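You operate a simulated robot arm through the tools that you are given. There is no shell and no other tool. Be economical: measure what you need, move in short steps, check, and stop when the job is done.

You run a simulated two-armed robot. Do the job below in one go: nothing can be reset, and whatever is moved stays where it is left.

Task
Take the blue float and put it on top of the small blue reel. Then put one of the large shackles from the third shelf from the bottom from the top of the steel shelving in the black crate. Then take the orange rope and leave it on the hose bench's lower shelf. The order counts.

Only the result counts: the job must be done as asked and must still hold three seconds after the hand-in. Knocking over, shifting, dropping, spilling or breaking anything else fails it.

Robot
Two 7-joint arms with two-finger parallel grippers on one trunk, on a base that drives. Base frame: it is fixed to the floor where the robot stands at the start and does not move with it; the origin is under the middle of the robot, x ahead of it, y to its left, z up. Readings come in m, rad, newtons and seconds.
The left shoulder is at the start at [0.07, 0.177, 1.195], the right one opposite. With the tool pointing down near the work surface each hand reaches from about 0.1 to 0.34 m from the robot's upright axis, wherever it stands, measured 20 degrees to its own side. Places, roughly: black crate (36x29x16 cm) [0.6, 1.4, 0.2]; blue float (7x7x14 cm) [0.5, -0.2, 1.2]; hose bench's lower shelf [-0.9, 1.4, 0.3]; large shackle (7x9x3 cm) [0.6, -0.2, 0.8]; large shackle (8x9x3 cm) [0.5, -0.2, 0.8]; orange rope (22x6x6 cm) [0.6, -0.3, 1.5]; small blue reel (10x10x6 cm) [-1, 4.1, 1.4]. Payload 3.43 kg a hand.
The TCP of each hand is the grasp point between the finger pads, 0.03 m short of the fingertips. In the tool frame z runs along the fingers and y along their closing line. Largest opening 0.094 m; finger width 0.028, thickness 0.01; the body of the gripper, 0.05 by 0.096 m, starts 0.055 m behind the TCP.
Orientation is told as [roll, pitch, yaw] about the base's x, y, z axes, in that order, counted from this pose: with the fingers straight down and closing along the base's y, the tool's x points along the base's -x, its y along +y and its z along -z.

Tools
- The arms move only by the tool drive_tool. It takes "left_series", "right_series" or both (then of equal length, played together; a hand with none holds still); each is a list of rows, each a list of 3 entries, a list of its own where there are three numbers: the turn, a rotation vector about the tool's x, y, z in units of 180 degrees (1.0 is 180 degrees), then the shift along the tool's x, y, z in units of 150 mm (1.0 is 150 mm), then the gripper command, from -1 (shut) to 1 (fully open), values between in proportion. In form: [[[ax, ay, az], [x, y, z], jaw], ...]. A call has 1 to 10 rows; each row is the pose to reach, as a shift and turn from the pose commanded when the call began, along the tool's axes at that moment. A call with a number of a shift or a turn outside -1 to 1 is refused whole. A row lasts 0.2 s, in which the tool goes at most 0.05 m and 0.15 rad; a call with a longer step from one row to the next is refused whole, and so is a gripper value outside its range. Where a pose cannot be reached the arm comes as near as it can. A force on the tool above 40 N (or 10 N above the force at the start of the call, whichever is more), or a blocked arm, ends the call early, and 0.2 s more pass. The fingers move at their own pace (about 0.153 m/s each) and stop on an object; they squeeze with about 35 N. The grip force told is the motor's: it shows also when the fingers shut on nothing. Time passes only in rows, and 0.2 s behind the last, so rows that repeat a pose let the fingers close. It gives the time, the measured TCP pose, the force on the tool (base axes), the opening and the grip force at its end, in the units of the frame above (readings bear some noise), with the torque about the TCP (base axes, N m) and any sound that the robot's microphone picked up, and new pictures: "views" is both (left out), scene, wrist or none (wrist: the cameras of the hands that moved).
- Cameras (640 x 400 px; columns grow to the right, rows downward): "scene" is now at [0.1383, -0.0227, 1.5239]; the picture's right is [-0.27, -0.96, 0.00], its down [-0.44, 0.12, -0.89] and it looks along [0.86, -0.24, -0.46] (base axes); focal length 214 px, centre (320, 200). "left" rides on the left gripper at [0.076, -0.014, -0.102] in its tool frame; the picture's right is [0.18, 0.98, 0.00], its down [-0.75, 0.14, -0.64] and it looks along [-0.63, 0.12, 0.77] (tool axes); focal length 243 px, centre (320, 200). "right" rides on the right gripper at [0.076, 0.014, -0.103] in its tool frame; the picture's right is [-0.18, 0.98, 0.00], its down [-0.75, -0.14, -0.64] and it looks along [-0.63, -0.12, 0.77] (tool axes); focal length 243 px, centre (320, 200). There is no depth. A picture from a camera that has moved, and an enlarged one, comes with that camera's place and axes in the base frame and with its lens.
- move_column(by): slides the trunk up (or, below 0, down) by that many m; the arms and the scene camera ride with it, the base frame stays. It gives what a move gives, with no picture.
- drive_base(legs): drives the robot by 1 to 6 legs, each [ahead, turn to the left] in m and rad, along the robot's own axes; the way and the turn of a leg run together, so that a leg with both is an arc; at most 1.5 m and 3.142 rad a leg. The arms and the cameras ride along, it lands a little off, and it stops where it bumps. It gives what a move gives, and a new picture of the scene camera.
- pan_tilt(pan, tilt): turns the head with the scene camera to pan (to the left, within 1.501 rad either way) and tilt (down, from -0.506 to 1.204), counted from straight ahead of the robot. It gives what a move gives, and a new picture of the scene camera.
- enlarge(camera, box): a new picture of the part [left, top, right, bottom] of that camera's present view, enlarged. No time passes.
- job_done(): hands the job in; it is judged then, once.

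Work in short steps. Places have to be worked out from the pictures, the camera data and where the tool is seen: move nearer, look again, correct. Check each grasp and each placing, and mend what went wrong. You have 165 turns and 260 pictures in all, those below and enlarged ones among them. Open the grippers and draw the arms clear of the work before you hand the job in, unless the task says otherwise.

The tools are called as name(argument=value, ...) on one line, values as JSON. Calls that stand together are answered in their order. drive_tool: Moves the arms, as the interface text tells. Its arguments: {"type":"object","properties":{"left_series":{"type":"array","items":{"type":"array"}},"right_series":{"type":"array","items":{"type":"array"}},"views":{"type":"string","enum":["both","scene","wrist","none"]}},"required":[]} The other tools are called the same way: move_column (by) slides the trunk up or down; drive_base (legs) drives the base; pan_tilt (pan, tilt) turns the head that bears the scene camera; enlarge (camera, box) takes an enlarged picture of a part of a camera's view; job_done () hands the job in.

At the start:

```text
t: 0.0
left_tool_pos: [0.5604, 0.0268, 1.1496]
left_tcp_rot: [-0.002, 0.0, -0.002]
left_force: [0.8, 0.0, 0.2]
left_ft_torque: [0.01, 0.01, 0.02]
left_grip_width: 0.0939
left_gripper_force: 0.0
right_tool_pos: [0.3447, -0.3472, 1.0]
right_tcp_rot: [0.0, 0.001, -0.001]
right_force: [0.1, 0.4, 0.0]
right_ft_torque: [0.01, 0.0, 0.03]
right_grip_width: 0.094
right_gripper_force: 0.0
trunk travel left (down, up): [-0.775, 0.065]
robot x, y, heading: [0.0016, 0.0021, -0.001]
head pan, tilt: [-0.269, 0.473]
```

scene: 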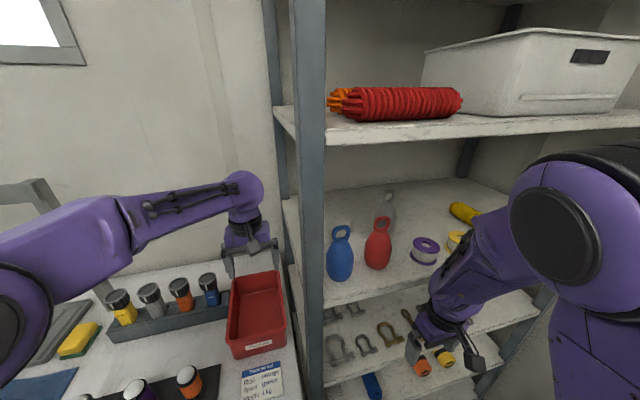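
right: 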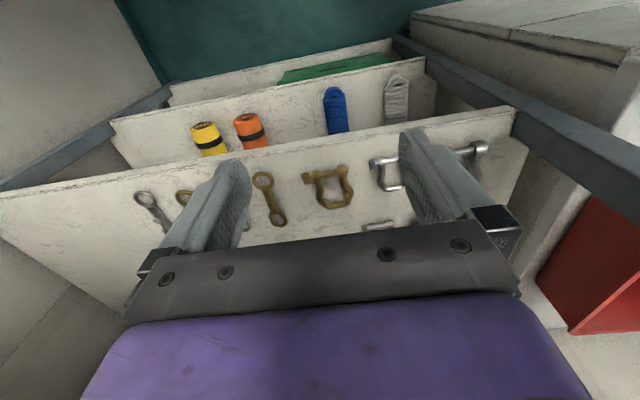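
left: 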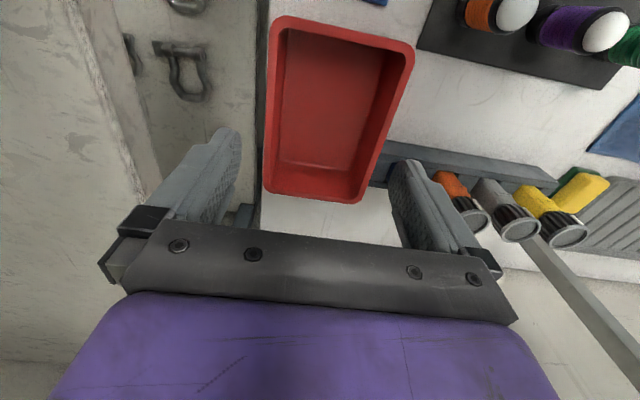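

I'll look over the room first to plan the routes, starting with the left.

pan_tilt(pan=1.4, tilt=0.5)

pan_tilt(pan=0.5, tilt=0.5)

pan_tilt(pan=-1.3, tilt=0.5)

pan_tilt(pan=-0.35, tilt=0.6)

```text
t: 1.7
left_tool_pos: [0.56, 0.0267, 1.1503]
left_tcp_rot: [-0.002, 0.001, -0.002]
left_force: [0.6, 1.0, 0.5]
left_ft_torque: [-0.06, -0.03, -0.01]
left_grip_width: 0.0941
left_gripper_force: 0.2
right_tool_pos: [0.3438, -0.3471, 1.0005]
right_tcp_rot: [0.0, 0.001, 0.001]
right_force: [-0.6, 0.8, -0.2]
right_ft_torque: [0.0, -0.01, -0.01]
right_grip_width: 0.0941
right_gripper_force: 0.1
trunk travel left (down, up): [-0.775, 0.065]
robot x, y, heading: [-0.0002, -0.0011, 0.003]
head pan, tilt: [1.4, 0.499]
camera scene: at [0.0657, 0.0913, 1.5216], right [0.99, -0.17, 0.0], down [-0.08, -0.47, -0.88], along [0.15, 0.87, -0.48], focal length 214 px, centre (320, 200)
```

scene: 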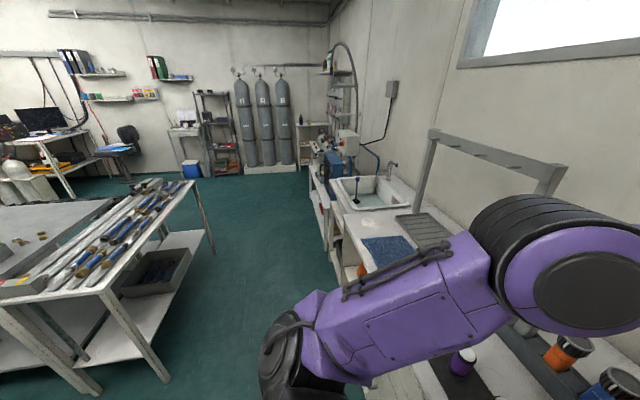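

```text
t: 2.9
left_tool_pos: [0.561, 0.0266, 1.1485]
left_tcp_rot: [-0.002, 0.0, -0.002]
left_force: [0.0, 0.5, 0.3]
left_ft_torque: [0.02, 0.04, -0.01]
left_grip_width: 0.094
left_gripper_force: 0.1
right_tool_pos: [0.3447, -0.3476, 1.0007]
right_tcp_rot: [0.001, 0.0, 0.002]
right_force: [-0.5, -0.1, -0.7]
right_ft_torque: [-0.01, -0.02, -0.02]
right_grip_width: 0.0939
right_gripper_force: 0.1
trunk travel left (down, up): [-0.775, 0.065]
robot x, y, heading: [-0.0, 0.003, 0.0]
head pan, tilt: [0.499, 0.499]
camera scene: at [0.13, 0.0453, 1.5216], right [0.48, -0.88, 0.0], down [-0.42, -0.23, -0.88], along [0.77, 0.42, -0.48], focal length 214 px, centre (320, 200)
```

scene: 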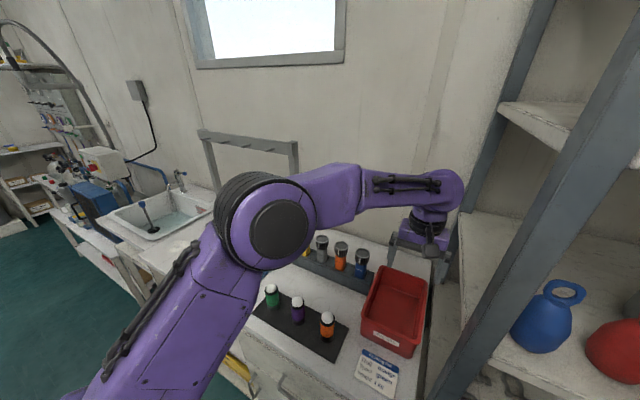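

```text
t: 4.7
left_tool_pos: [0.5614, 0.0271, 1.1496]
left_tcp_rot: [-0.001, -0.001, -0.002]
left_force: [0.2, -0.5, 0.2]
left_ft_torque: [-0.02, 0.01, 0.02]
left_grip_width: 0.0939
left_gripper_force: 0.1
right_tool_pos: [0.3436, -0.3472, 0.9985]
right_tcp_rot: [0.0, 0.0, 0.0]
right_force: [0.8, 0.0, 0.2]
right_ft_torque: [-0.02, -0.01, 0.02]
right_grip_width: 0.094
right_gripper_force: 0.1
trunk travel left (down, up): [-0.775, 0.065]
robot x, y, heading: [-0.0018, 0.0017, -0.001]
head pan, tilt: [-1.3, 0.499]
camera scene: at [0.0745, -0.086, 1.5216], right [-0.96, -0.27, 0.0], down [-0.13, 0.46, -0.88], along [0.24, -0.85, -0.48], focal length 214 px, centre (320, 200)
```

scene: 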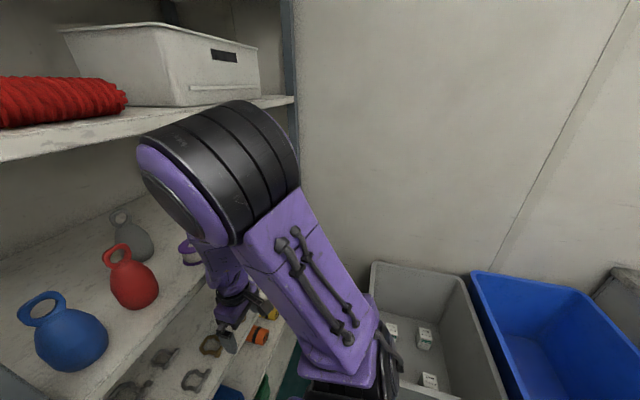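

```text
t: 5.9
left_tool_pos: [0.5615, 0.0261, 1.15]
left_tcp_rot: [-0.002, -0.001, 0.0]
left_force: [0.5, 0.6, -0.2]
left_ft_torque: [0.0, 0.01, -0.01]
left_grip_width: 0.0941
left_gripper_force: 0.1
right_tool_pos: [0.345, -0.3468, 1.0]
right_tcp_rot: [0.001, 0.0, 0.0]
right_force: [0.4, -0.1, 0.8]
right_ft_torque: [0.0, 0.02, 0.01]
right_grip_width: 0.0939
right_gripper_force: 0.1
trunk travel left (down, up): [-0.775, 0.065]
robot x, y, heading: [0.0009, -0.0003, -0.0]
head pan, tilt: [-0.351, 0.6]
camera scene: at [0.1331, -0.0289, 1.5125], right [-0.34, -0.94, 0.0], down [-0.53, 0.19, -0.83], along [0.77, -0.28, -0.56], focal length 214 px, centre (320, 200)
```

scene: 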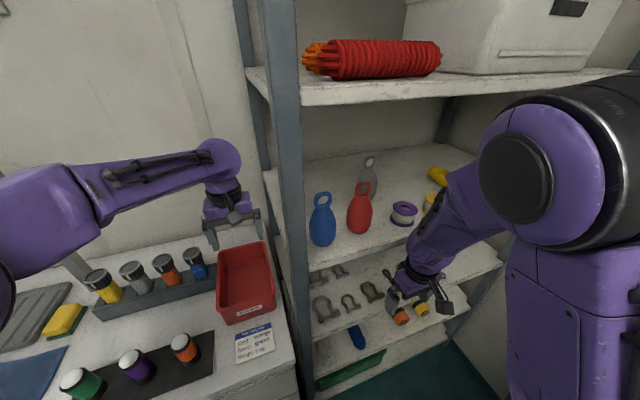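

The blue float stands at about [0.49, -0.165] on the 1.13 m shelf, close to the left post. I'll back off for working room, then turn the right hand.

drive_base(legs=[[-0.3, 0]])

```text
t: 8.0
left_tool_pos: [0.2621, 0.0254, 1.1499]
left_tcp_rot: [-0.003, -0.001, -0.005]
left_force: [-0.3, 0.1, -0.3]
left_ft_torque: [0.04, -0.02, 0.05]
left_grip_width: 0.0942
left_gripper_force: 0.1
right_tool_pos: [0.0434, -0.3475, 0.998]
right_tcp_rot: [0.0, 0.002, -0.003]
right_force: [-0.2, -0.4, -0.8]
right_ft_torque: [0.01, 0.04, -0.01]
right_grip_width: 0.094
right_gripper_force: 0.1
trunk travel left (down, up): [-0.775, 0.065]
robot x, y, heading: [-0.3007, 0.0016, -0.007]
head pan, tilt: [-0.351, 0.6]
camera scene: at [-0.1664, -0.0287, 1.5123], right [-0.35, -0.94, 0.0], down [-0.53, 0.2, -0.82], along [0.77, -0.29, -0.57], focal length 214 px, centre (320, 200)
```

scene: 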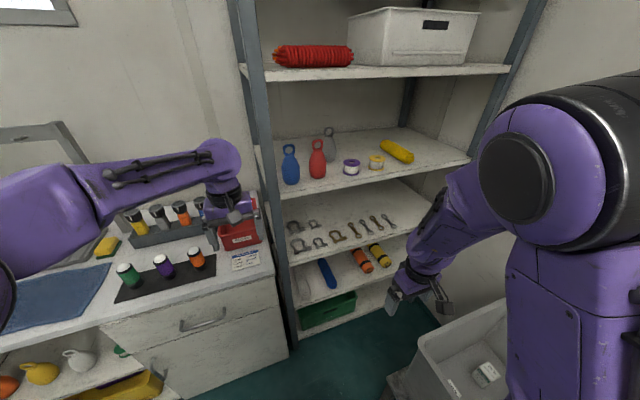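

Clear space now. I'll test how far the right wrist turns about its own axis, aiming for a horizontal hand with the camera on top.

drive_tool(right_series=[[[0, 0, 0.047], [0, 0, 0], 1], [[0, 0, 0.094], [0, 0, 0], 1], [[0, 0, 0.141], [0, 0, 0], 1], [[0, 0, 0.188], [0, 0, 0], 1], [[0, 0, 0.235], [0, 0, 0], 1], [[0, 0, 0.282], [0, 0, 0], 1], [[0, 0, 0.329], [0, 0, 0], 1], [[0, 0, 0.376], [0, 0, 0], 1], [[0, 0, 0.423], [0, 0, 0], 1], [[0, 0, 0.47], [0, 0, 0], 1]], views="none")

drive_tool(right_series=[[[0, 0, 0.047], [0, 0, 0], 1], [[0, 0, 0.094], [0, 0, 0], 1], [[0, 0, 0.141], [0, 0, 0], 1], [[0, 0, 0.188], [0, 0, 0], 1], [[0, 0, 0.235], [0, 0, 0], 1], [[0, 0, 0.282], [0, 0, 0], 1], [[0, 0, 0.329], [0, 0, 0], 1], [[0, 0, 0.376], [0, 0, 0], 1], [[0, 0, 0.423], [0, 0, 0], 1], [[0, 0, 0.47], [0, 0, 0], 1]], views="wrist")

```text
t: 10.2
left_tool_pos: [0.2589, 0.0249, 1.1499]
left_tcp_rot: [-0.002, 0.0, -0.005]
left_force: [-0.2, 0.5, -0.4]
left_ft_torque: [0.01, -0.01, -0.01]
left_grip_width: 0.0939
left_gripper_force: 0.1
right_tool_pos: [0.0414, -0.3478, 1.0012]
right_tcp_rot: [-0.001, 0.0, -1.481]
right_force: [-0.3, -0.6, -0.3]
right_ft_torque: [-0.02, 0.01, 0.0]
right_grip_width: 0.094
right_gripper_force: 0.1
trunk travel left (down, up): [-0.775, 0.065]
robot x, y, heading: [-0.3012, 0.0006, -0.004]
head pan, tilt: [-0.351, 0.6]
```

```text
t: 12.4
left_tool_pos: [0.2594, 0.024, 1.1499]
left_tcp_rot: [-0.001, -0.002, -0.003]
left_force: [-0.3, 0.1, 0.6]
left_ft_torque: [-0.01, -0.04, 0.01]
left_grip_width: 0.0946
left_gripper_force: 0.2
right_tool_pos: [0.042, -0.3475, 0.9989]
right_tcp_rot: [0.0, 0.001, -2.96]
right_force: [0.0, 0.7, -0.3]
right_ft_torque: [-0.02, 0.04, 0.01]
right_grip_width: 0.094
right_gripper_force: 0.0
trunk travel left (down, up): [-0.775, 0.065]
robot x, y, heading: [-0.3046, 0.0024, -0.001]
head pan, tilt: [-0.351, 0.6]
camera right: at [0.1198, -0.3482, 1.1021], right [0.0, -1.0, 0.0], down [-0.77, 0.0, 0.64], along [-0.64, 0.0, -0.77], focal length 243 px, centre (320, 200)
```

right: 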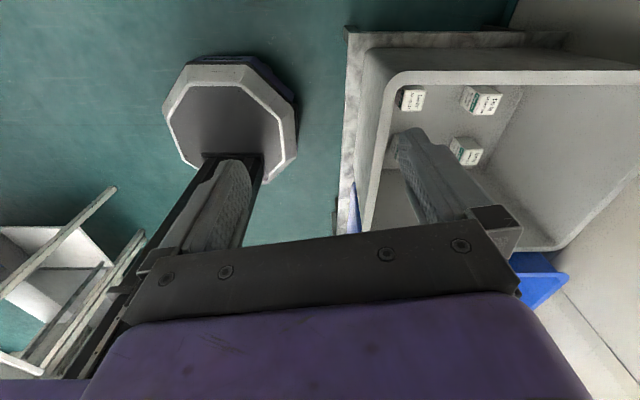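

The wrist spins freely. Now I pitch the hand forward while moving up and toward the float's line, staying in front of the shelving.

drive_tool(right_series=[[[0, 0.047, 0], [0.09, -0.09, -0.09], 1], [[0, 0.094, 0], [0.18, -0.18, -0.18], 1], [[0, 0.141, 0], [0.27, -0.27, -0.27], 1], [[0, 0.188, 0], [0.36, -0.36, -0.36], 1], [[0, 0.235, 0], [0.45, -0.45, -0.45], 1], [[0, 0.282, 0], [0.54, -0.54, -0.54], 1], [[0, 0.329, 0], [0.63, -0.63, -0.63], 1], [[0, 0.376, 0], [0.72, -0.72, -0.72], 1], [[0, 0.423, 0], [0.81, -0.81, -0.81], 1], [[0, 0.47, 0], [0.9, -0.9, -0.9], 1]])

```text
t: 14.6
left_tool_pos: [0.2609, 0.0213, 1.1492]
left_tcp_rot: [0.001, -0.001, -0.006]
left_force: [-0.1, 0.2, -0.1]
left_ft_torque: [0.04, 0.01, -0.02]
left_grip_width: 0.0942
left_gripper_force: 0.1
right_tool_pos: [0.1946, -0.274, 1.1524]
right_tcp_rot: [-0.057, 1.42, -2.947]
right_force: [0.8, 0.1, -0.7]
right_ft_torque: [0.0, -0.02, 0.05]
right_grip_width: 0.094
right_gripper_force: 0.0
right hand out of reach, approached as far as the arm can: row 3, 4, 5, 6, 7, 8, 9, 10
trunk travel left (down, up): [-0.775, 0.065]
robot x, y, heading: [-0.3019, -0.0008, -0.001]
head pan, tilt: [-0.351, 0.6]
camera scene: at [-0.1667, -0.0327, 1.5123], right [-0.35, -0.94, 0.0], down [-0.53, 0.2, -0.82], along [0.77, -0.28, -0.57], focal length 214 px, centre (320, 200)
camera right: at [0.1106, -0.3113, 1.2425], right [0.22, -0.96, -0.19], down [-0.76, -0.04, -0.65], along [0.61, 0.28, -0.74], focal length 243 px, centre (320, 200)
```

scene: 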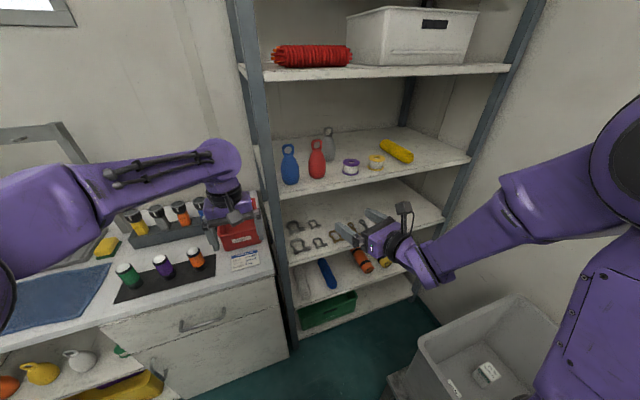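
right: 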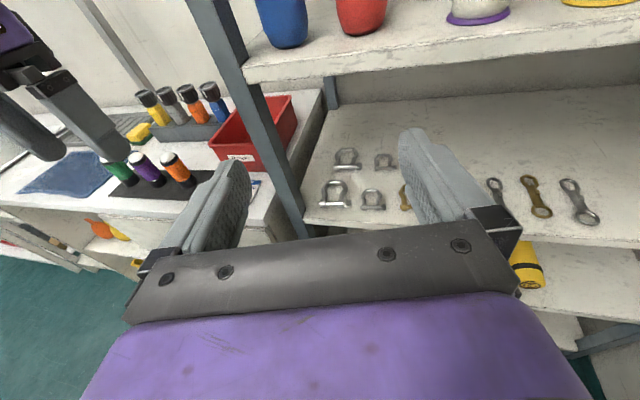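

The hand points forward but slightly down and left. I'll level it and advance toward the float, keeping short of the shelf edge.

drive_tool(right_series=[[[-0.012, 0.012, 0], [0.11, -0.07, 0.22], 1], [[-0.024, 0.024, 0], [0.22, -0.14, 0.44], 1], [[-0.036, 0.036, 0], [0.34, -0.2, 0.66], 1], [[-0.047, 0.047, 0], [0.45, -0.27, 0.87], 1]])

```text
t: 15.6
left_tool_pos: [0.2618, 0.0288, 1.1498]
left_tcp_rot: [-0.005, 0.001, -0.004]
left_force: [0.6, 0.2, -0.9]
left_ft_torque: [-0.03, -0.01, -0.01]
left_grip_width: 0.0942
left_gripper_force: 0.1
right_tool_pos: [0.3091, -0.2391, 1.2849]
right_tcp_rot: [-0.309, 1.495, 2.984]
right_force: [0.4, 0.0, 0.8]
right_ft_torque: [-0.01, -0.03, -0.02]
right_grip_width: 0.0942
right_gripper_force: 0.1
right hand out of reach, approached as far as the arm can: row 1, 2, 3, 4
trunk travel left (down, up): [-0.775, 0.065]
robot x, y, heading: [-0.2971, 0.0014, -0.005]
head pan, tilt: [-0.351, 0.6]
camera scene: at [-0.167, -0.0237, 1.5125], right [-0.35, -0.94, 0.0], down [-0.53, 0.19, -0.83], along [0.77, -0.29, -0.56], focal length 214 px, centre (320, 200)
camera right: at [0.2157, -0.27, 1.3679], right [0.13, -0.97, -0.21], down [-0.71, 0.05, -0.7], along [0.69, 0.24, -0.68], focal length 243 px, centre (320, 200)
```

scene: 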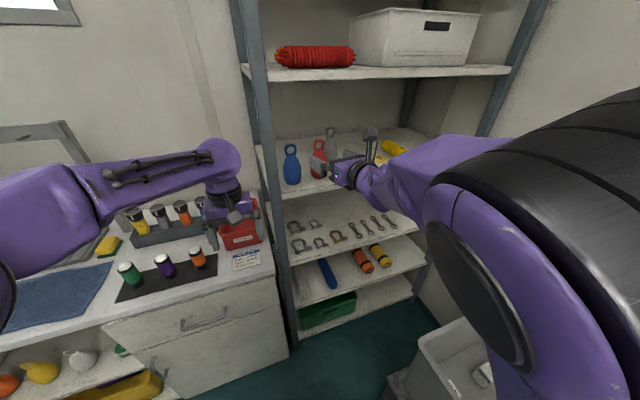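
right: 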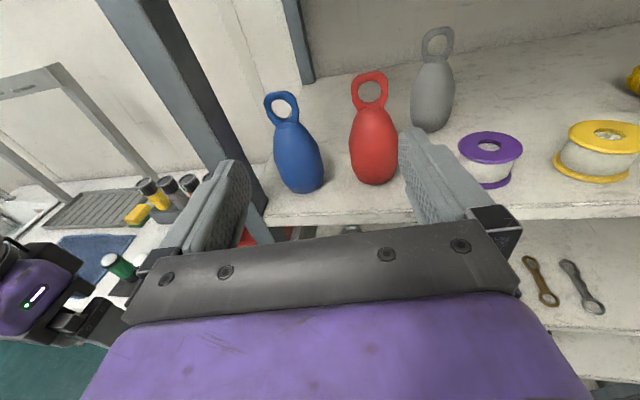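

The arm is too folded. I'll back another 0.2 m to give it room, then send small corrections.

drive_base(legs=[[-0.2, 0]])

drive_tool(right_series=[[[0, 0, 0], [0, 0, 0.3], 1], [[0, 0, 0], [0, 0, 0.6], 1], [[0, 0, 0], [0, 0, 0.6], 1]], views="none")

```text
t: 17.2
left_tool_pos: [0.0649, 0.0252, 1.1486]
left_tcp_rot: [-0.002, 0.002, -0.007]
left_force: [0.4, 0.0, 0.1]
left_ft_torque: [-0.02, 0.01, 0.01]
left_grip_width: 0.0942
left_gripper_force: 0.1
right_tool_pos: [0.1141, -0.2462, 1.2787]
right_tcp_rot: [-0.291, 1.483, 2.996]
right_force: [0.4, 0.4, 0.5]
right_ft_torque: [0.01, 0.03, 0.04]
right_grip_width: 0.0942
right_gripper_force: 0.1
trunk travel left (down, up): [-0.775, 0.065]
robot x, y, heading: [-0.499, 0.0008, -0.006]
head pan, tilt: [-0.351, 0.6]
camera scene: at [-0.3626, -0.0277, 1.5122], right [-0.35, -0.94, 0.0], down [-0.53, 0.2, -0.82], along [0.77, -0.29, -0.57], focal length 214 px, centre (320, 200)
```

scene: 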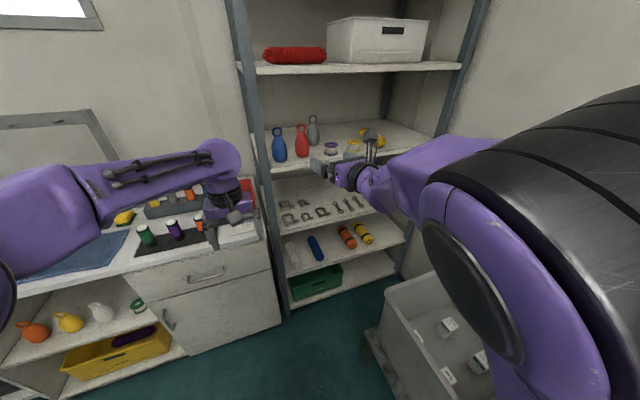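

```text
t: 18.0
left_tool_pos: [0.0615, 0.0262, 1.1504]
left_tcp_rot: [-0.002, -0.003, -0.008]
left_force: [0.4, 0.1, -0.5]
left_ft_torque: [0.0, -0.02, -0.01]
left_grip_width: 0.0939
left_gripper_force: 0.0
right_tool_pos: [0.1939, -0.2472, 1.2858]
right_tcp_rot: [-0.853, 1.481, 2.416]
right_force: [-0.1, -0.9, -0.5]
right_ft_torque: [0.03, 0.02, -0.06]
right_grip_width: 0.0941
right_gripper_force: 0.0
trunk travel left (down, up): [-0.775, 0.065]
robot x, y, heading: [-0.4955, 0.0014, -0.001]
head pan, tilt: [-0.351, 0.6]
```

No longer out of reach; the hand is level and aims slightly left. I move to a stand-off point about 17 cm before the float at its mid-height.

drive_tool(right_series=[[[0, 0, 0], [-0.13, -0.06, 0.23], 1], [[0, 0, 0], [-0.27, -0.12, 0.46], 1], [[0, 0, 0], [-0.4, -0.19, 0.7], 1], [[0, 0, 0], [-0.54, -0.25, 0.93], 1], [[0, 0, 0], [-0.54, -0.25, 0.93], 1]])

```text
t: 19.2
left_tool_pos: [0.0621, 0.0254, 1.1499]
left_tcp_rot: [-0.001, 0.001, -0.007]
left_force: [-0.1, 0.3, 0.0]
left_ft_torque: [0.02, -0.03, -0.02]
left_grip_width: 0.0939
left_gripper_force: 0.0
right_tool_pos: [0.3422, -0.1776, 1.1985]
right_tcp_rot: [-0.238, 1.466, 3.055]
right_force: [-0.3, -0.3, 0.4]
right_ft_torque: [-0.01, 0.0, -0.03]
right_grip_width: 0.0941
right_gripper_force: 0.1
right hand out of reach, approached as far as the arm can: row 1, 2, 3, 4, 5
trunk travel left (down, up): [-0.775, 0.065]
robot x, y, heading: [-0.4991, -0.0038, 0.002]
head pan, tilt: [-0.351, 0.6]
camera scene: at [-0.3663, -0.0285, 1.5126], right [-0.35, -0.94, 0.0], down [-0.53, 0.2, -0.83], along [0.77, -0.29, -0.56], focal length 214 px, centre (320, 200)
camera right: at [0.2507, -0.208, 1.2839], right [0.13, -0.97, -0.21], down [-0.73, 0.05, -0.68], along [0.67, 0.24, -0.7], focal length 243 px, centre (320, 200)
```

scene: 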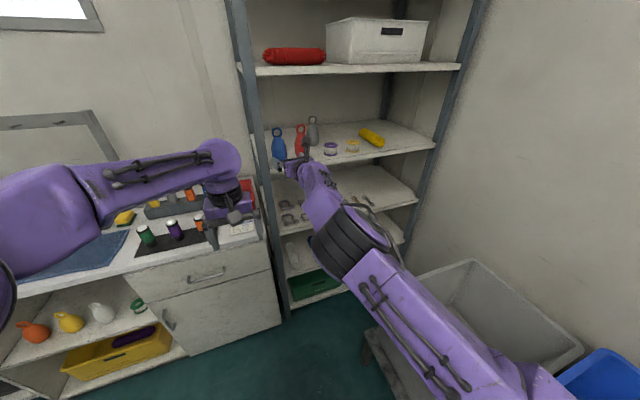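
right: 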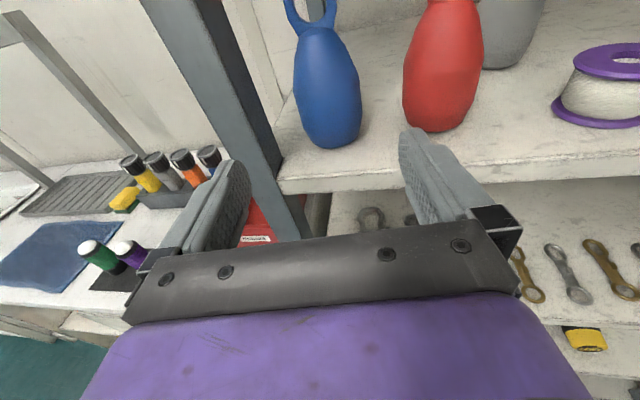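

Triangulating gives the float centre at about (0.50, -0.162) with the shelf at 1.13. I creep forward to about 8 cm before it with the jaw slightly narrowed, to pass between the post and the red float.

drive_tool(right_series=[[[0, 0, 0], [0, 0.02, 0.17], 0.85], [[0, 0, 0], [0.01, 0.03, 0.35], 0.85], [[0, 0, 0], [0.02, 0.05, 0.52], 0.85], [[0, 0, 0], [0.02, 0.05, 0.52], 0.85]], views="wrist")

```text
t: 20.2
left_tool_pos: [0.0642, 0.0251, 1.1491]
left_tcp_rot: [0.002, 0.003, -0.006]
left_force: [-0.2, 0.3, 0.0]
left_ft_torque: [-0.02, -0.04, 0.0]
left_grip_width: 0.094
left_gripper_force: 0.0
right_tool_pos: [0.3795, -0.1772, 1.1949]
right_tcp_rot: [-0.302, 1.483, 2.986]
right_force: [-0.3, 0.4, -0.1]
right_ft_torque: [0.0, -0.01, 0.03]
right_grip_width: 0.0868
right_gripper_force: 0.0
right hand out of reach, approached as far as the arm can: row 2, 3, 4
trunk travel left (down, up): [-0.775, 0.065]
robot x, y, heading: [-0.4968, 0.0003, -0.004]
head pan, tilt: [-0.351, 0.6]
camera right: at [0.2866, -0.207, 1.2793], right [0.12, -0.97, -0.21], down [-0.72, 0.06, -0.69], along [0.69, 0.24, -0.69], focal length 243 px, centre (320, 200)
```

right: 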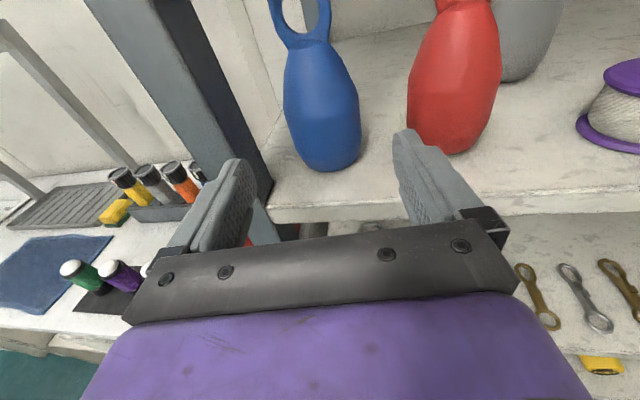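

The arm is now at its extension limit, so I'll use the base to move forward in small legs.

drive_base(legs=[[0.06, 0]])

drive_tool(right_series=[[[0, 0, 0], [0, 0, 0], 0.85]], views="wrist")

```text
t: 21.1
left_tool_pos: [0.1103, 0.0264, 1.1557]
left_tcp_rot: [-0.002, -0.011, -0.007]
left_force: [0.0, 0.0, 0.8]
left_ft_torque: [0.03, 0.03, -0.01]
left_grip_width: 0.0938
left_gripper_force: 0.0
right_tool_pos: [0.4322, -0.1736, 1.2088]
right_tcp_rot: [-0.289, 1.499, 2.998]
right_force: [-1.3, 0.9, 0.1]
right_ft_torque: [-0.01, -0.01, -0.02]
right_grip_width: 0.0869
right_gripper_force: 0.3
trunk travel left (down, up): [-0.775, 0.065]
robot x, y, heading: [-0.4408, 0.0009, -0.003]
head pan, tilt: [-0.351, 0.6]
camera scene: at [-0.3114, -0.0274, 1.5129], right [-0.35, -0.94, 0.0], down [-0.53, 0.2, -0.83], along [0.78, -0.29, -0.56], focal length 214 px, centre (320, 200)
```

scene: 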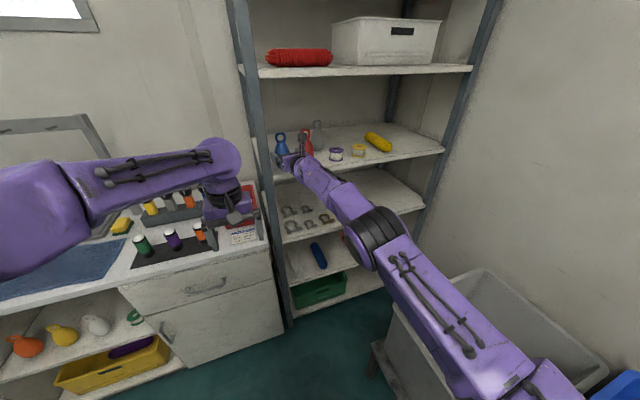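

```text
t: 21.5
left_tool_pos: [0.123, 0.0251, 1.1496]
left_tcp_rot: [0.003, -0.001, -0.005]
left_force: [1.6, -0.3, -0.2]
left_ft_torque: [0.0, 0.06, 0.0]
left_grip_width: 0.0938
left_gripper_force: 0.0
right_tool_pos: [0.4461, -0.1738, 1.198]
right_tcp_rot: [-0.27, 1.486, 3.018]
right_force: [1.0, 0.8, -2.0]
right_ft_torque: [-0.02, -0.03, 0.05]
right_grip_width: 0.0868
right_gripper_force: 0.1
trunk travel left (down, up): [-0.775, 0.065]
robot x, y, heading: [-0.4386, -0.0016, 0.001]
head pan, tilt: [-0.351, 0.6]
camera right: at [0.3521, -0.2048, 1.2812], right [0.13, -0.97, -0.21], down [-0.72, 0.05, -0.69], along [0.68, 0.24, -0.69], focal length 243 px, centre (320, 200)
```

right: 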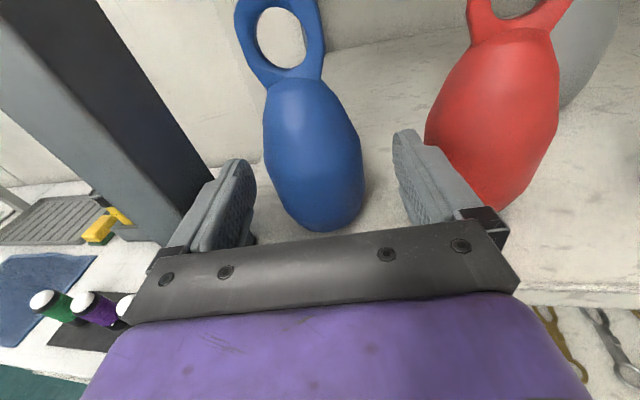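

The float centre is about (0.50, -0.158). I'll pull the arm back a touch off its limit, with a small left and down trim, and then drive the base in.

drive_tool(right_series=[[[0, 0, 0], [-0.07, -0.04, -0.13], 0.85], [[0, 0, 0], [-0.07, -0.04, -0.13], 0.85]], views="none")

drive_base(legs=[[0.055, 0]])

drive_tool(right_series=[[[0, 0, 0], [0, 0, 0], 0.85]], views="wrist")

```text
t: 22.1
left_tool_pos: [0.1175, 0.0253, 1.1527]
left_tcp_rot: [0.001, -0.006, -0.007]
left_force: [0.1, -0.9, -0.6]
left_ft_torque: [0.03, 0.01, 0.0]
left_grip_width: 0.094
left_gripper_force: 0.0
right_tool_pos: [0.4192, -0.1694, 1.1983]
right_tcp_rot: [-0.291, 1.487, 2.999]
right_force: [-0.6, -0.5, -0.3]
right_ft_torque: [0.01, 0.03, 0.0]
right_grip_width: 0.0871
right_gripper_force: 0.1
right hand out of reach, approached as far as the arm can: row 1, 2
trunk travel left (down, up): [-0.775, 0.065]
robot x, y, heading: [-0.4394, -0.0023, -0.007]
head pan, tilt: [-0.351, 0.6]
```

```text
t: 23.1
left_tool_pos: [0.1575, 0.027, 1.1604]
left_tcp_rot: [-0.002, -0.021, -0.005]
left_force: [-0.2, 0.8, 0.2]
left_ft_torque: [0.0, 0.04, 0.0]
left_grip_width: 0.0939
left_gripper_force: 0.0
right_tool_pos: [0.4588, -0.1671, 1.2123]
right_tcp_rot: [-0.302, 1.501, 2.988]
right_force: [0.2, -0.5, 0.2]
right_ft_torque: [0.01, -0.01, 0.06]
right_grip_width: 0.0859
right_gripper_force: 0.2
trunk travel left (down, up): [-0.775, 0.065]
robot x, y, heading: [-0.3855, 0.0045, -0.004]
head pan, tilt: [-0.351, 0.6]
camera scene: at [-0.2591, -0.0268, 1.5131], right [-0.35, -0.94, 0.0], down [-0.53, 0.19, -0.83], along [0.78, -0.29, -0.56], focal length 214 px, centre (320, 200)
```

scene: 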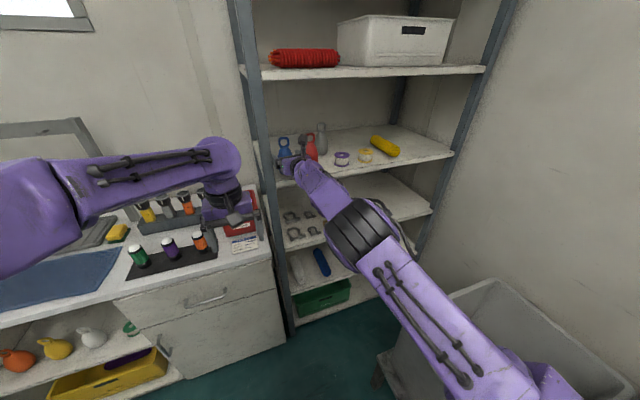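

```text
t: 23.5
left_tool_pos: [0.1708, 0.0252, 1.1536]
left_tcp_rot: [0.0, -0.006, -0.006]
left_force: [0.1, 0.7, -0.3]
left_ft_torque: [0.0, 0.1, -0.02]
left_grip_width: 0.0945
left_gripper_force: 0.2
right_tool_pos: [0.4733, -0.1691, 1.1999]
right_tcp_rot: [-0.292, 1.489, 2.999]
right_force: [1.4, -0.5, -0.9]
right_ft_torque: [0.03, -0.02, 0.03]
right_grip_width: 0.0868
right_gripper_force: 0.0
trunk travel left (down, up): [-0.775, 0.065]
robot x, y, heading: [-0.3833, -0.0003, -0.003]
head pan, tilt: [-0.351, 0.6]
camera right: at [0.3803, -0.1988, 1.2825], right [0.13, -0.97, -0.21], down [-0.72, 0.05, -0.7], along [0.69, 0.24, -0.69], focal length 243 px, centre (320, 200)
```

right: 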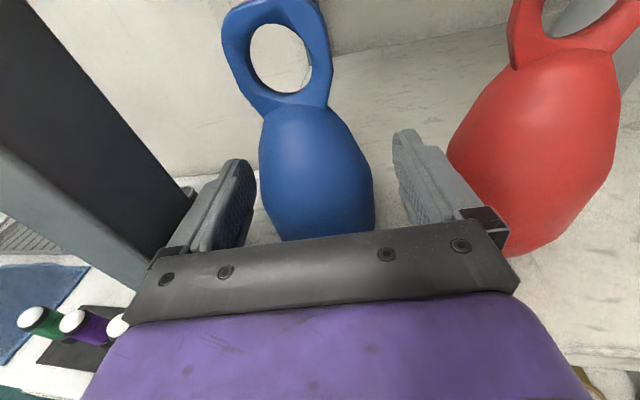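

The fingers straddle the float. I lower the column 1.5 cm to grip at the belly and then drive 2.5 cm forward.

move_column(by=-0.015)

drive_base(legs=[[0.025, 0]])

drive_tool(right_series=[[[0, 0, 0], [0, 0, 0], 0.85]], views="wrist")

```text
t: 24.1
left_tool_pos: [0.1651, 0.027, 1.1422]
left_tcp_rot: [0.0, -0.014, -0.006]
left_force: [0.0, 0.4, 0.0]
left_ft_torque: [0.0, 0.01, 0.0]
left_grip_width: 0.0939
left_gripper_force: 0.1
right_tool_pos: [0.4676, -0.1672, 1.1891]
right_tcp_rot: [-0.3, 1.493, 2.991]
right_force: [0.2, 0.2, -0.1]
right_ft_torque: [0.0, -0.03, -0.04]
right_grip_width: 0.0868
right_gripper_force: 0.0
trunk travel left (down, up): [-0.76, 0.08]
robot x, y, heading: [-0.3882, 0.0004, 0.001]
head pan, tilt: [-0.351, 0.6]
```

```text
t: 24.9
left_tool_pos: [0.1806, 0.0257, 1.1469]
left_tcp_rot: [-0.001, -0.025, -0.006]
left_force: [-0.8, 0.4, -1.1]
left_ft_torque: [0.01, -0.06, -0.01]
left_grip_width: 0.0938
left_gripper_force: 0.0
right_tool_pos: [0.4831, -0.1677, 1.1978]
right_tcp_rot: [-0.313, 1.505, 2.977]
right_force: [-0.8, 0.2, 1.2]
right_ft_torque: [0.02, 0.02, -0.01]
right_grip_width: 0.0869
right_gripper_force: 0.0
trunk travel left (down, up): [-0.76, 0.08]
robot x, y, heading: [-0.3619, 0.0008, -0.005]
head pan, tilt: [-0.351, 0.6]
camera scene: at [-0.2365, -0.0278, 1.4985], right [-0.35, -0.94, 0.0], down [-0.52, 0.2, -0.83], along [0.78, -0.29, -0.56], focal length 214 px, centre (320, 200)
```

scene: 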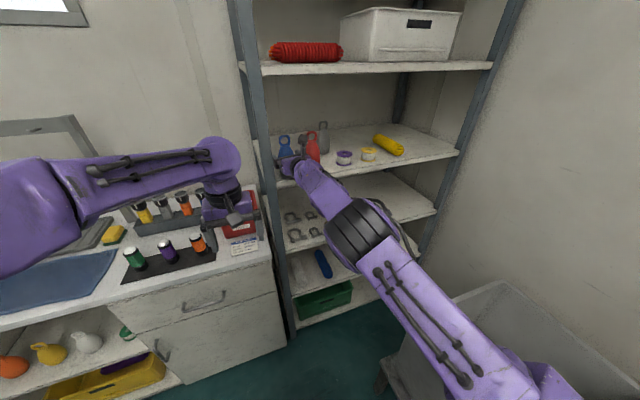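

```text
t: 25.3
left_tool_pos: [0.19, 0.0263, 1.1439]
left_tcp_rot: [0.0, -0.011, -0.007]
left_force: [-0.1, -0.7, 0.2]
left_ft_torque: [0.01, 0.02, 0.0]
left_grip_width: 0.0942
left_gripper_force: 0.0
right_tool_pos: [0.4931, -0.1675, 1.1902]
right_tcp_rot: [-0.296, 1.495, 2.992]
right_force: [-0.4, 0.0, -0.2]
right_ft_torque: [0.0, -0.03, 0.02]
right_grip_width: 0.0872
right_gripper_force: 0.0
trunk travel left (down, up): [-0.76, 0.08]
robot x, y, heading: [-0.3617, 0.0001, -0.002]
head pan, tilt: [-0.351, 0.6]
camera right: at [0.399, -0.1986, 1.2727], right [0.13, -0.97, -0.21], down [-0.71, 0.05, -0.7], along [0.69, 0.24, -0.68], focal length 243 px, centre (320, 200)
```

right: 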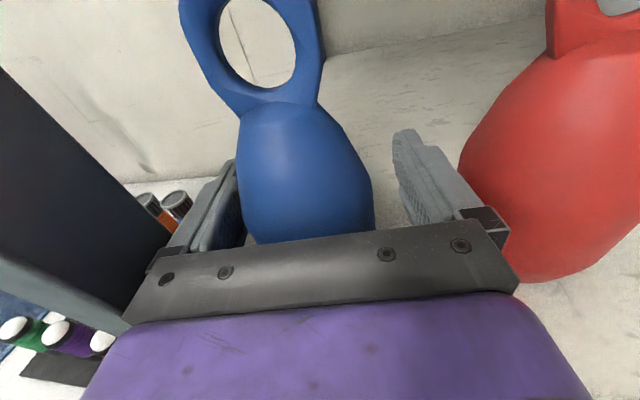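

The float sits nearer the left finger, so I trim 8 mm left and then close gently.

drive_tool(right_series=[[[0, 0, 0], [0, -0.05, 0], 0.85], [[0, 0, 0], [0, -0.05, 0], 0.7], [[0, 0, 0], [0, -0.05, 0], 0.4], [[0, 0, 0], [0, -0.05, 0], 0], [[0, 0, 0], [0, -0.05, 0], -1], [[0, 0, 0], [0, -0.05, 0], -1]], views="wrist")

```text
t: 26.7
left_tool_pos: [0.1872, 0.0253, 1.1434]
left_tcp_rot: [-0.003, -0.016, -0.006]
left_force: [-0.5, 0.2, -0.5]
left_ft_torque: [-0.02, -0.02, 0.0]
left_grip_width: 0.0937
left_gripper_force: 0.1
right_tool_pos: [0.4905, -0.1681, 1.1901]
right_tcp_rot: [-0.298, 1.497, 2.992]
right_force: [0.3, 0.7, -0.1]
right_ft_torque: [-0.01, 0.01, -0.04]
right_grip_width: 0.0647
right_gripper_force: 35.1
right hand out of reach, approached as far as the arm can: row 1, 2, 3, 4, 5, 6
trunk travel left (down, up): [-0.76, 0.08]
robot x, y, heading: [-0.3587, -0.0004, 0.005]
head pan, tilt: [-0.351, 0.6]
camera right: at [0.3965, -0.1983, 1.2745], right [0.13, -0.97, -0.2], down [-0.71, 0.05, -0.7], along [0.69, 0.24, -0.68], focal length 243 px, centre (320, 200)
```

right: 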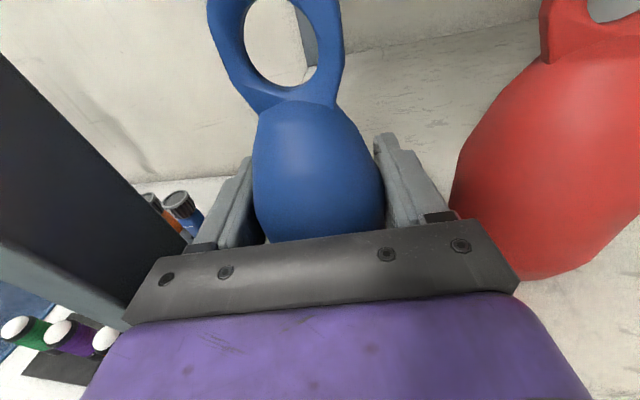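

Firm grip at 65 mm. I lift with the column and back straight out.

move_column(by=0.04)

drive_base(legs=[[-0.5, 0]])

pan_tilt(pan=1.3, tilt=0.3)

enlarge(camera="right", box=[0, 0, 640, 400])

```text
t: 27.6
left_tool_pos: [0.1888, 0.0243, 1.183]
left_tcp_rot: [-0.001, -0.014, -0.006]
left_force: [-0.4, -0.9, -0.3]
left_ft_torque: [0.02, 0.01, -0.02]
left_grip_width: 0.0942
left_gripper_force: 0.0
right_tool_pos: [0.4909, -0.168, 1.2318]
right_tcp_rot: [-0.299, 1.498, 2.99]
right_force: [0.3, 0.1, -0.6]
right_ft_torque: [0.01, -0.02, 0.05]
right_grip_width: 0.0647
right_gripper_force: 34.9
trunk travel left (down, up): [-0.8, 0.04]
robot x, y, heading: [-0.3545, -0.0006, 0.004]
head pan, tilt: [-0.351, 0.6]
```

```text
t: 30.4
left_tool_pos: [-0.3024, 0.0282, 1.1837]
left_tcp_rot: [-0.002, -0.014, -0.003]
left_force: [0.5, -0.4, 0.2]
left_ft_torque: [-0.01, -0.02, 0.02]
left_grip_width: 0.094
left_gripper_force: 0.1
right_tool_pos: [0.0013, -0.1638, 1.2307]
right_tcp_rot: [-0.297, 1.496, 2.997]
right_force: [-0.3, -0.8, -2.1]
right_ft_torque: [-0.01, 0.0, -0.01]
right_grip_width: 0.0644
right_gripper_force: 34.2
trunk travel left (down, up): [-0.8, 0.04]
robot x, y, heading: [-0.8469, 0.0016, 0.01]
head pan, tilt: [-0.351, 0.6]
camera scene: at [-0.7165, -0.0277, 1.5373], right [-0.34, -0.94, 0.0], down [-0.53, 0.19, -0.82], along [0.77, -0.28, -0.57], focal length 214 px, centre (320, 200)
```

scene: 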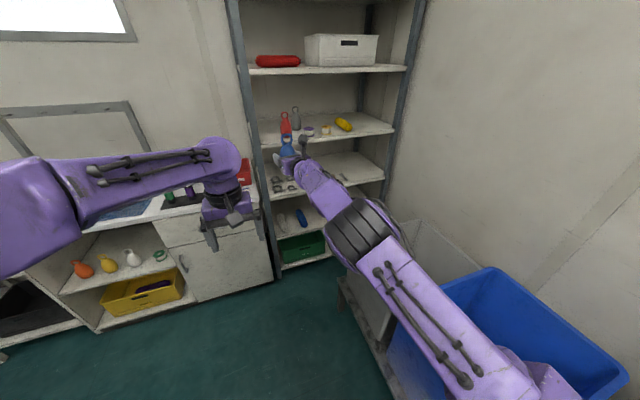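

```text
t: 32.1
left_tool_pos: [-0.3034, 0.0283, 1.1836]
left_tcp_rot: [-0.002, -0.014, -0.001]
left_force: [0.2, -0.2, -1.1]
left_ft_torque: [0.0, 0.01, -0.01]
left_grip_width: 0.0938
left_gripper_force: 0.0
right_tool_pos: [-0.0003, -0.1634, 1.2327]
right_tcp_rot: [-0.3, 1.497, 2.997]
right_force: [0.2, -0.5, -1.2]
right_ft_torque: [0.0, -0.08, 0.0]
right_grip_width: 0.0645
right_gripper_force: 35.6
trunk travel left (down, up): [-0.8, 0.04]
robot x, y, heading: [-0.8556, 0.0015, 0.004]
head pan, tilt: [1.3, 0.3]
camera scene: at [-0.7759, 0.0925, 1.565], right [0.96, -0.27, 0.0], down [-0.08, -0.29, -0.96], along [0.25, 0.92, -0.3], focal length 214 px, centre (320, 200)
```

scene: 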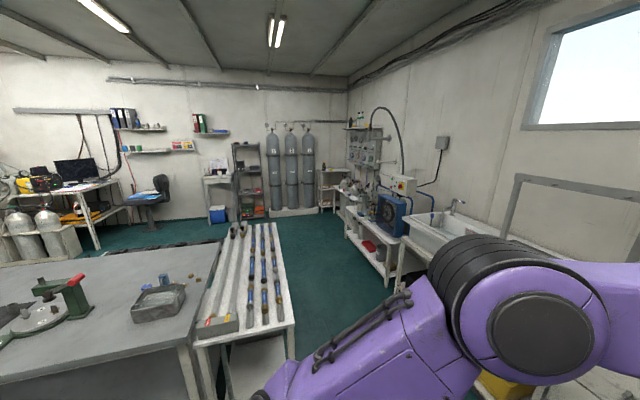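

```text
1.00 times, centred on (320, 200) of right
camera zoom: at [-0.0937, -0.195, 1.3141], right [0.14, -0.97, -0.2], down [-0.71, 0.05, -0.7], along [0.69, 0.24, -0.68], focal length 243 px, centre (320, 200)
```

zoom: 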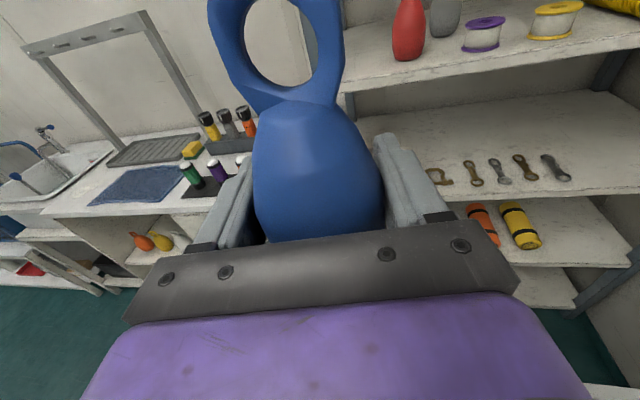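

Float is held. The reel should be atop the dark rack near pixel (245,143); I'll zoom there and on the surroundings.

enlarge(camera="scene", box=[180, 110, 340, 210])

enlarge(camera="scene", box=[215, 130, 275, 168])

```text
4.00 times, centred on (260, 160) of scene
camera zoom: at [-0.7759, 0.0925, 1.565], right [0.96, -0.27, 0.0], down [-0.08, -0.29, -0.96], along [0.25, 0.92, -0.3], focal length 858 px, centre (560, 360)
```

zoom: 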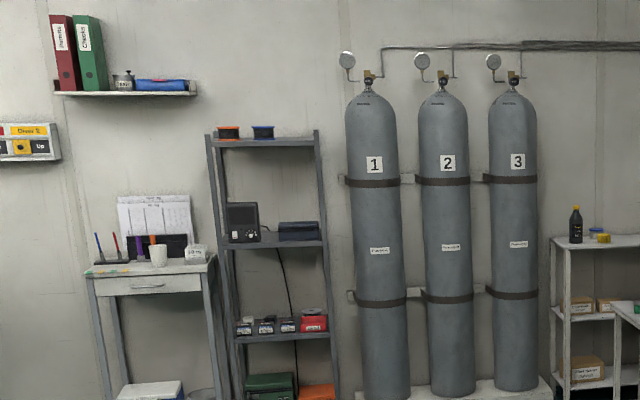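

```text
10.53 times, centred on (245, 149) of scene
camera zoom: at [-0.7759, 0.0925, 1.565], right [0.96, -0.27, 0.0], down [-0.08, -0.29, -0.96], along [0.25, 0.92, -0.3], focal length 2258 px, centre (1110, 737)
```

zoom: 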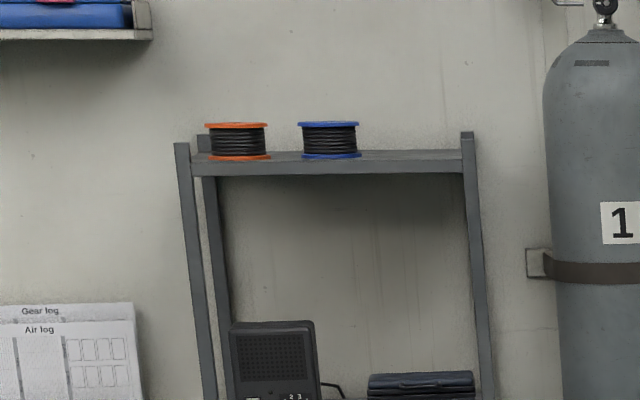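

The small blue reel stands on the rack top: centre about (-1.0, 4.1), top near z 1.43. I'll raise the column fully, tuck the left arm in and raise the right hand before driving.

move_column(by=0.04)

drive_tool(right_series=[[[0, 0, 0], [0.2, 0, -0.15], -1], [[0, 0, 0], [0.4, 0, -0.3], -1], [[0, 0, 0], [0.6, 0, -0.45], -1], [[0, 0, 0], [0.8, 0, -0.55], -1], [[0, 0, 0], [0.95, 0, -0.65], -1], [[0, 0, 0], [0.95, 0, -0.65], -1]], left_series=[[[0, 0, 0], [0.19, 0.19, 0.1], 1], [[0, 0, 0], [0.38, 0.38, 0.2], 1], [[0, 0, 0], [0.57, 0.57, 0.3], 1], [[0, 0, 0], [0.76, 0.76, 0.4], 1], [[0, 0, 0], [0.95, 0.95, 0.5], 1], [[0, 0, 0], [0.95, 0.95, 0.5], 1]], views="wrist")

```text
t: 33.0
left_tool_pos: [-0.3036, 0.0275, 1.2244]
left_tcp_rot: [-0.002, -0.014, -0.002]
left_force: [0.3, 0.6, 0.0]
left_ft_torque: [0.04, -0.02, 0.02]
left_grip_width: 0.0938
left_gripper_force: 0.0
right_tool_pos: [-0.0001, -0.1637, 1.2724]
right_tcp_rot: [-0.298, 1.499, 2.999]
right_force: [-0.2, -0.3, -1.5]
right_ft_torque: [-0.01, -0.01, 0.0]
right_grip_width: 0.0646
right_gripper_force: 35.2
trunk travel left (down, up): [-0.84, 0.0]
robot x, y, heading: [-0.8503, -0.0001, 0.002]
head pan, tilt: [1.3, 0.3]
```

```text
t: 34.4
left_tool_pos: [-0.4446, 0.1697, 1.1458]
left_tcp_rot: [-0.001, -0.015, -0.002]
left_force: [0.9, -0.4, -0.1]
left_ft_torque: [0.01, 0.02, 0.01]
left_grip_width: 0.0941
left_gripper_force: 0.0
right_tool_pos: [-0.0856, -0.1834, 1.4197]
right_tcp_rot: [-0.296, 1.496, 2.999]
right_force: [-0.3, -0.1, -1.2]
right_ft_torque: [-0.04, -0.04, 0.01]
right_grip_width: 0.0645
right_gripper_force: 34.1
trunk travel left (down, up): [-0.84, 0.0]
robot x, y, heading: [-0.8486, 0.0019, 0.006]
head pan, tilt: [1.3, 0.3]
camera right: at [-0.1789, -0.2135, 1.503], right [0.14, -0.97, -0.21], down [-0.71, 0.05, -0.7], along [0.69, 0.24, -0.68], focal length 243 px, centre (320, 200)
camera left: at [-0.5219, 0.157, 1.2476], right [-0.18, 0.98, 0.0], down [0.74, 0.14, 0.65], along [0.64, 0.12, -0.76], focal length 243 px, centre (320, 200)
```

right: 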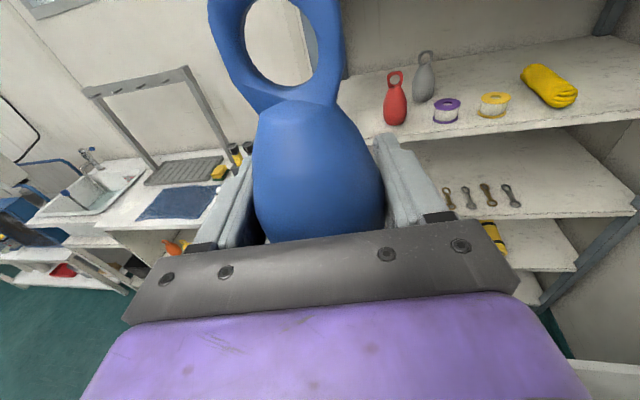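
left: 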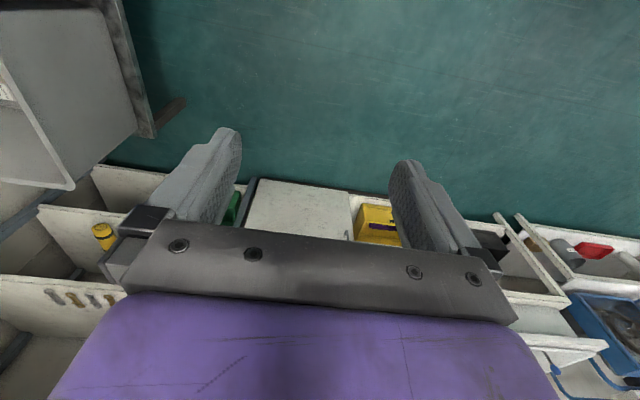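

Both moved cleanly. One more lift of the right hand to about 1.53, and a bit more left-arm tuck.

drive_tool(right_series=[[[0, 0, 0], [0.25, 0, -0.1], -1], [[0, 0, 0], [0.5, 0, -0.2], -1], [[0, 0, 0], [0.73, 0, -0.3], -1], [[0, 0, 0], [0.73, 0, -0.3], -1]], left_series=[[[0, 0, 0], [0.1, 0.2, 0.2], 1], [[0, 0, 0], [0.2, 0.4, 0.4], 1], [[0, 0, 0], [0.3, 0.6, 0.6], 1], [[0, 0, 0], [0.3, 0.6, 0.6], 1]], views="none")

pan_tilt(pan=0.0, tilt=0.5)

drive_base(legs=[[0, 0.8]])

```text
t: 35.4
left_tool_pos: [-0.4915, 0.263, 1.055]
left_tcp_rot: [-0.002, -0.016, -0.001]
left_force: [0.5, 0.6, -0.4]
left_ft_torque: [-0.01, 0.01, -0.02]
left_grip_width: 0.0942
left_gripper_force: 0.1
right_tool_pos: [-0.1246, -0.1886, 1.5353]
right_tcp_rot: [-0.299, 1.499, 2.995]
right_force: [0.1, 0.1, -1.0]
right_ft_torque: [-0.04, -0.03, 0.02]
right_grip_width: 0.0647
right_gripper_force: 35.1
trunk travel left (down, up): [-0.84, 0.0]
robot x, y, heading: [-0.8501, 0.0024, 0.0]
head pan, tilt: [1.3, 0.3]
```

```text
t: 36.9
left_tool_pos: [-0.4921, 0.2626, 1.0559]
left_tcp_rot: [-0.002, -0.016, -0.002]
left_force: [0.0, 0.2, 0.4]
left_ft_torque: [-0.02, -0.02, 0.01]
left_grip_width: 0.0941
left_gripper_force: 0.1
right_tool_pos: [-0.1255, -0.1898, 1.534]
right_tcp_rot: [-0.295, 1.498, 2.997]
right_force: [0.5, 0.2, -1.5]
right_ft_torque: [0.03, 0.01, 0.0]
right_grip_width: 0.0644
right_gripper_force: 34.6
trunk travel left (down, up): [-0.84, 0.0]
robot x, y, heading: [-0.855, 0.003, 0.006]
head pan, tilt: [0.0, 0.499]
camera scene: at [-0.7099, 0.0029, 1.5866], right [0.0, -1.0, 0.0], down [-0.48, 0.0, -0.88], along [0.88, 0.0, -0.48], focal length 214 px, centre (320, 200)
```

scene: 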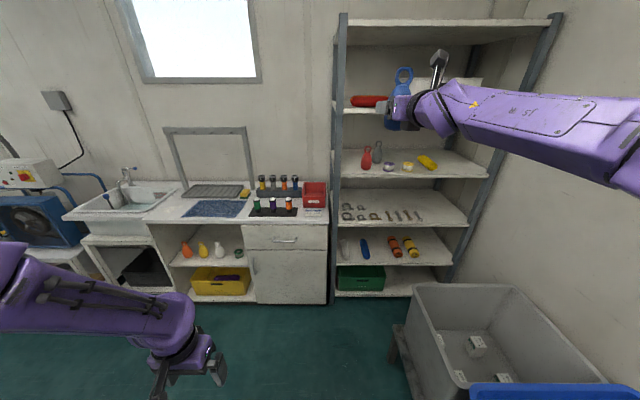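

```text
t: 39.3
left_tool_pos: [-0.7873, 0.441, 1.0559]
left_tcp_rot: [0.0, -0.016, 0.794]
left_force: [-0.5, -0.2, -0.1]
left_ft_torque: [0.02, 0.01, -0.01]
left_grip_width: 0.0938
left_gripper_force: 0.0
right_tool_pos: [-0.208, 0.3878, 1.535]
right_tcp_rot: [-0.31, 1.498, -2.501]
right_force: [0.3, 0.7, 0.4]
right_ft_torque: [0.0, 0.02, 0.0]
right_grip_width: 0.0001
right_gripper_force: 32.4
trunk travel left (down, up): [-0.84, 0.0]
robot x, y, heading: [-0.8524, -0.0014, 0.803]
head pan, tilt: [0.0, 0.499]
camera scene: at [-0.7524, 0.1032, 1.5866], right [0.72, -0.7, 0.0], down [-0.33, -0.34, -0.88], along [0.61, 0.63, -0.48], focal length 214 px, centre (320, 200)
```

scene: 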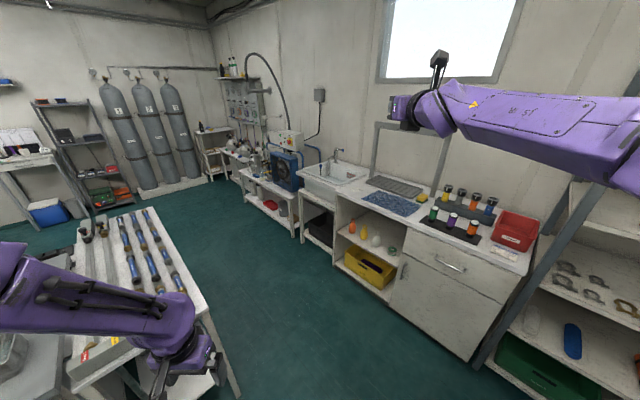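

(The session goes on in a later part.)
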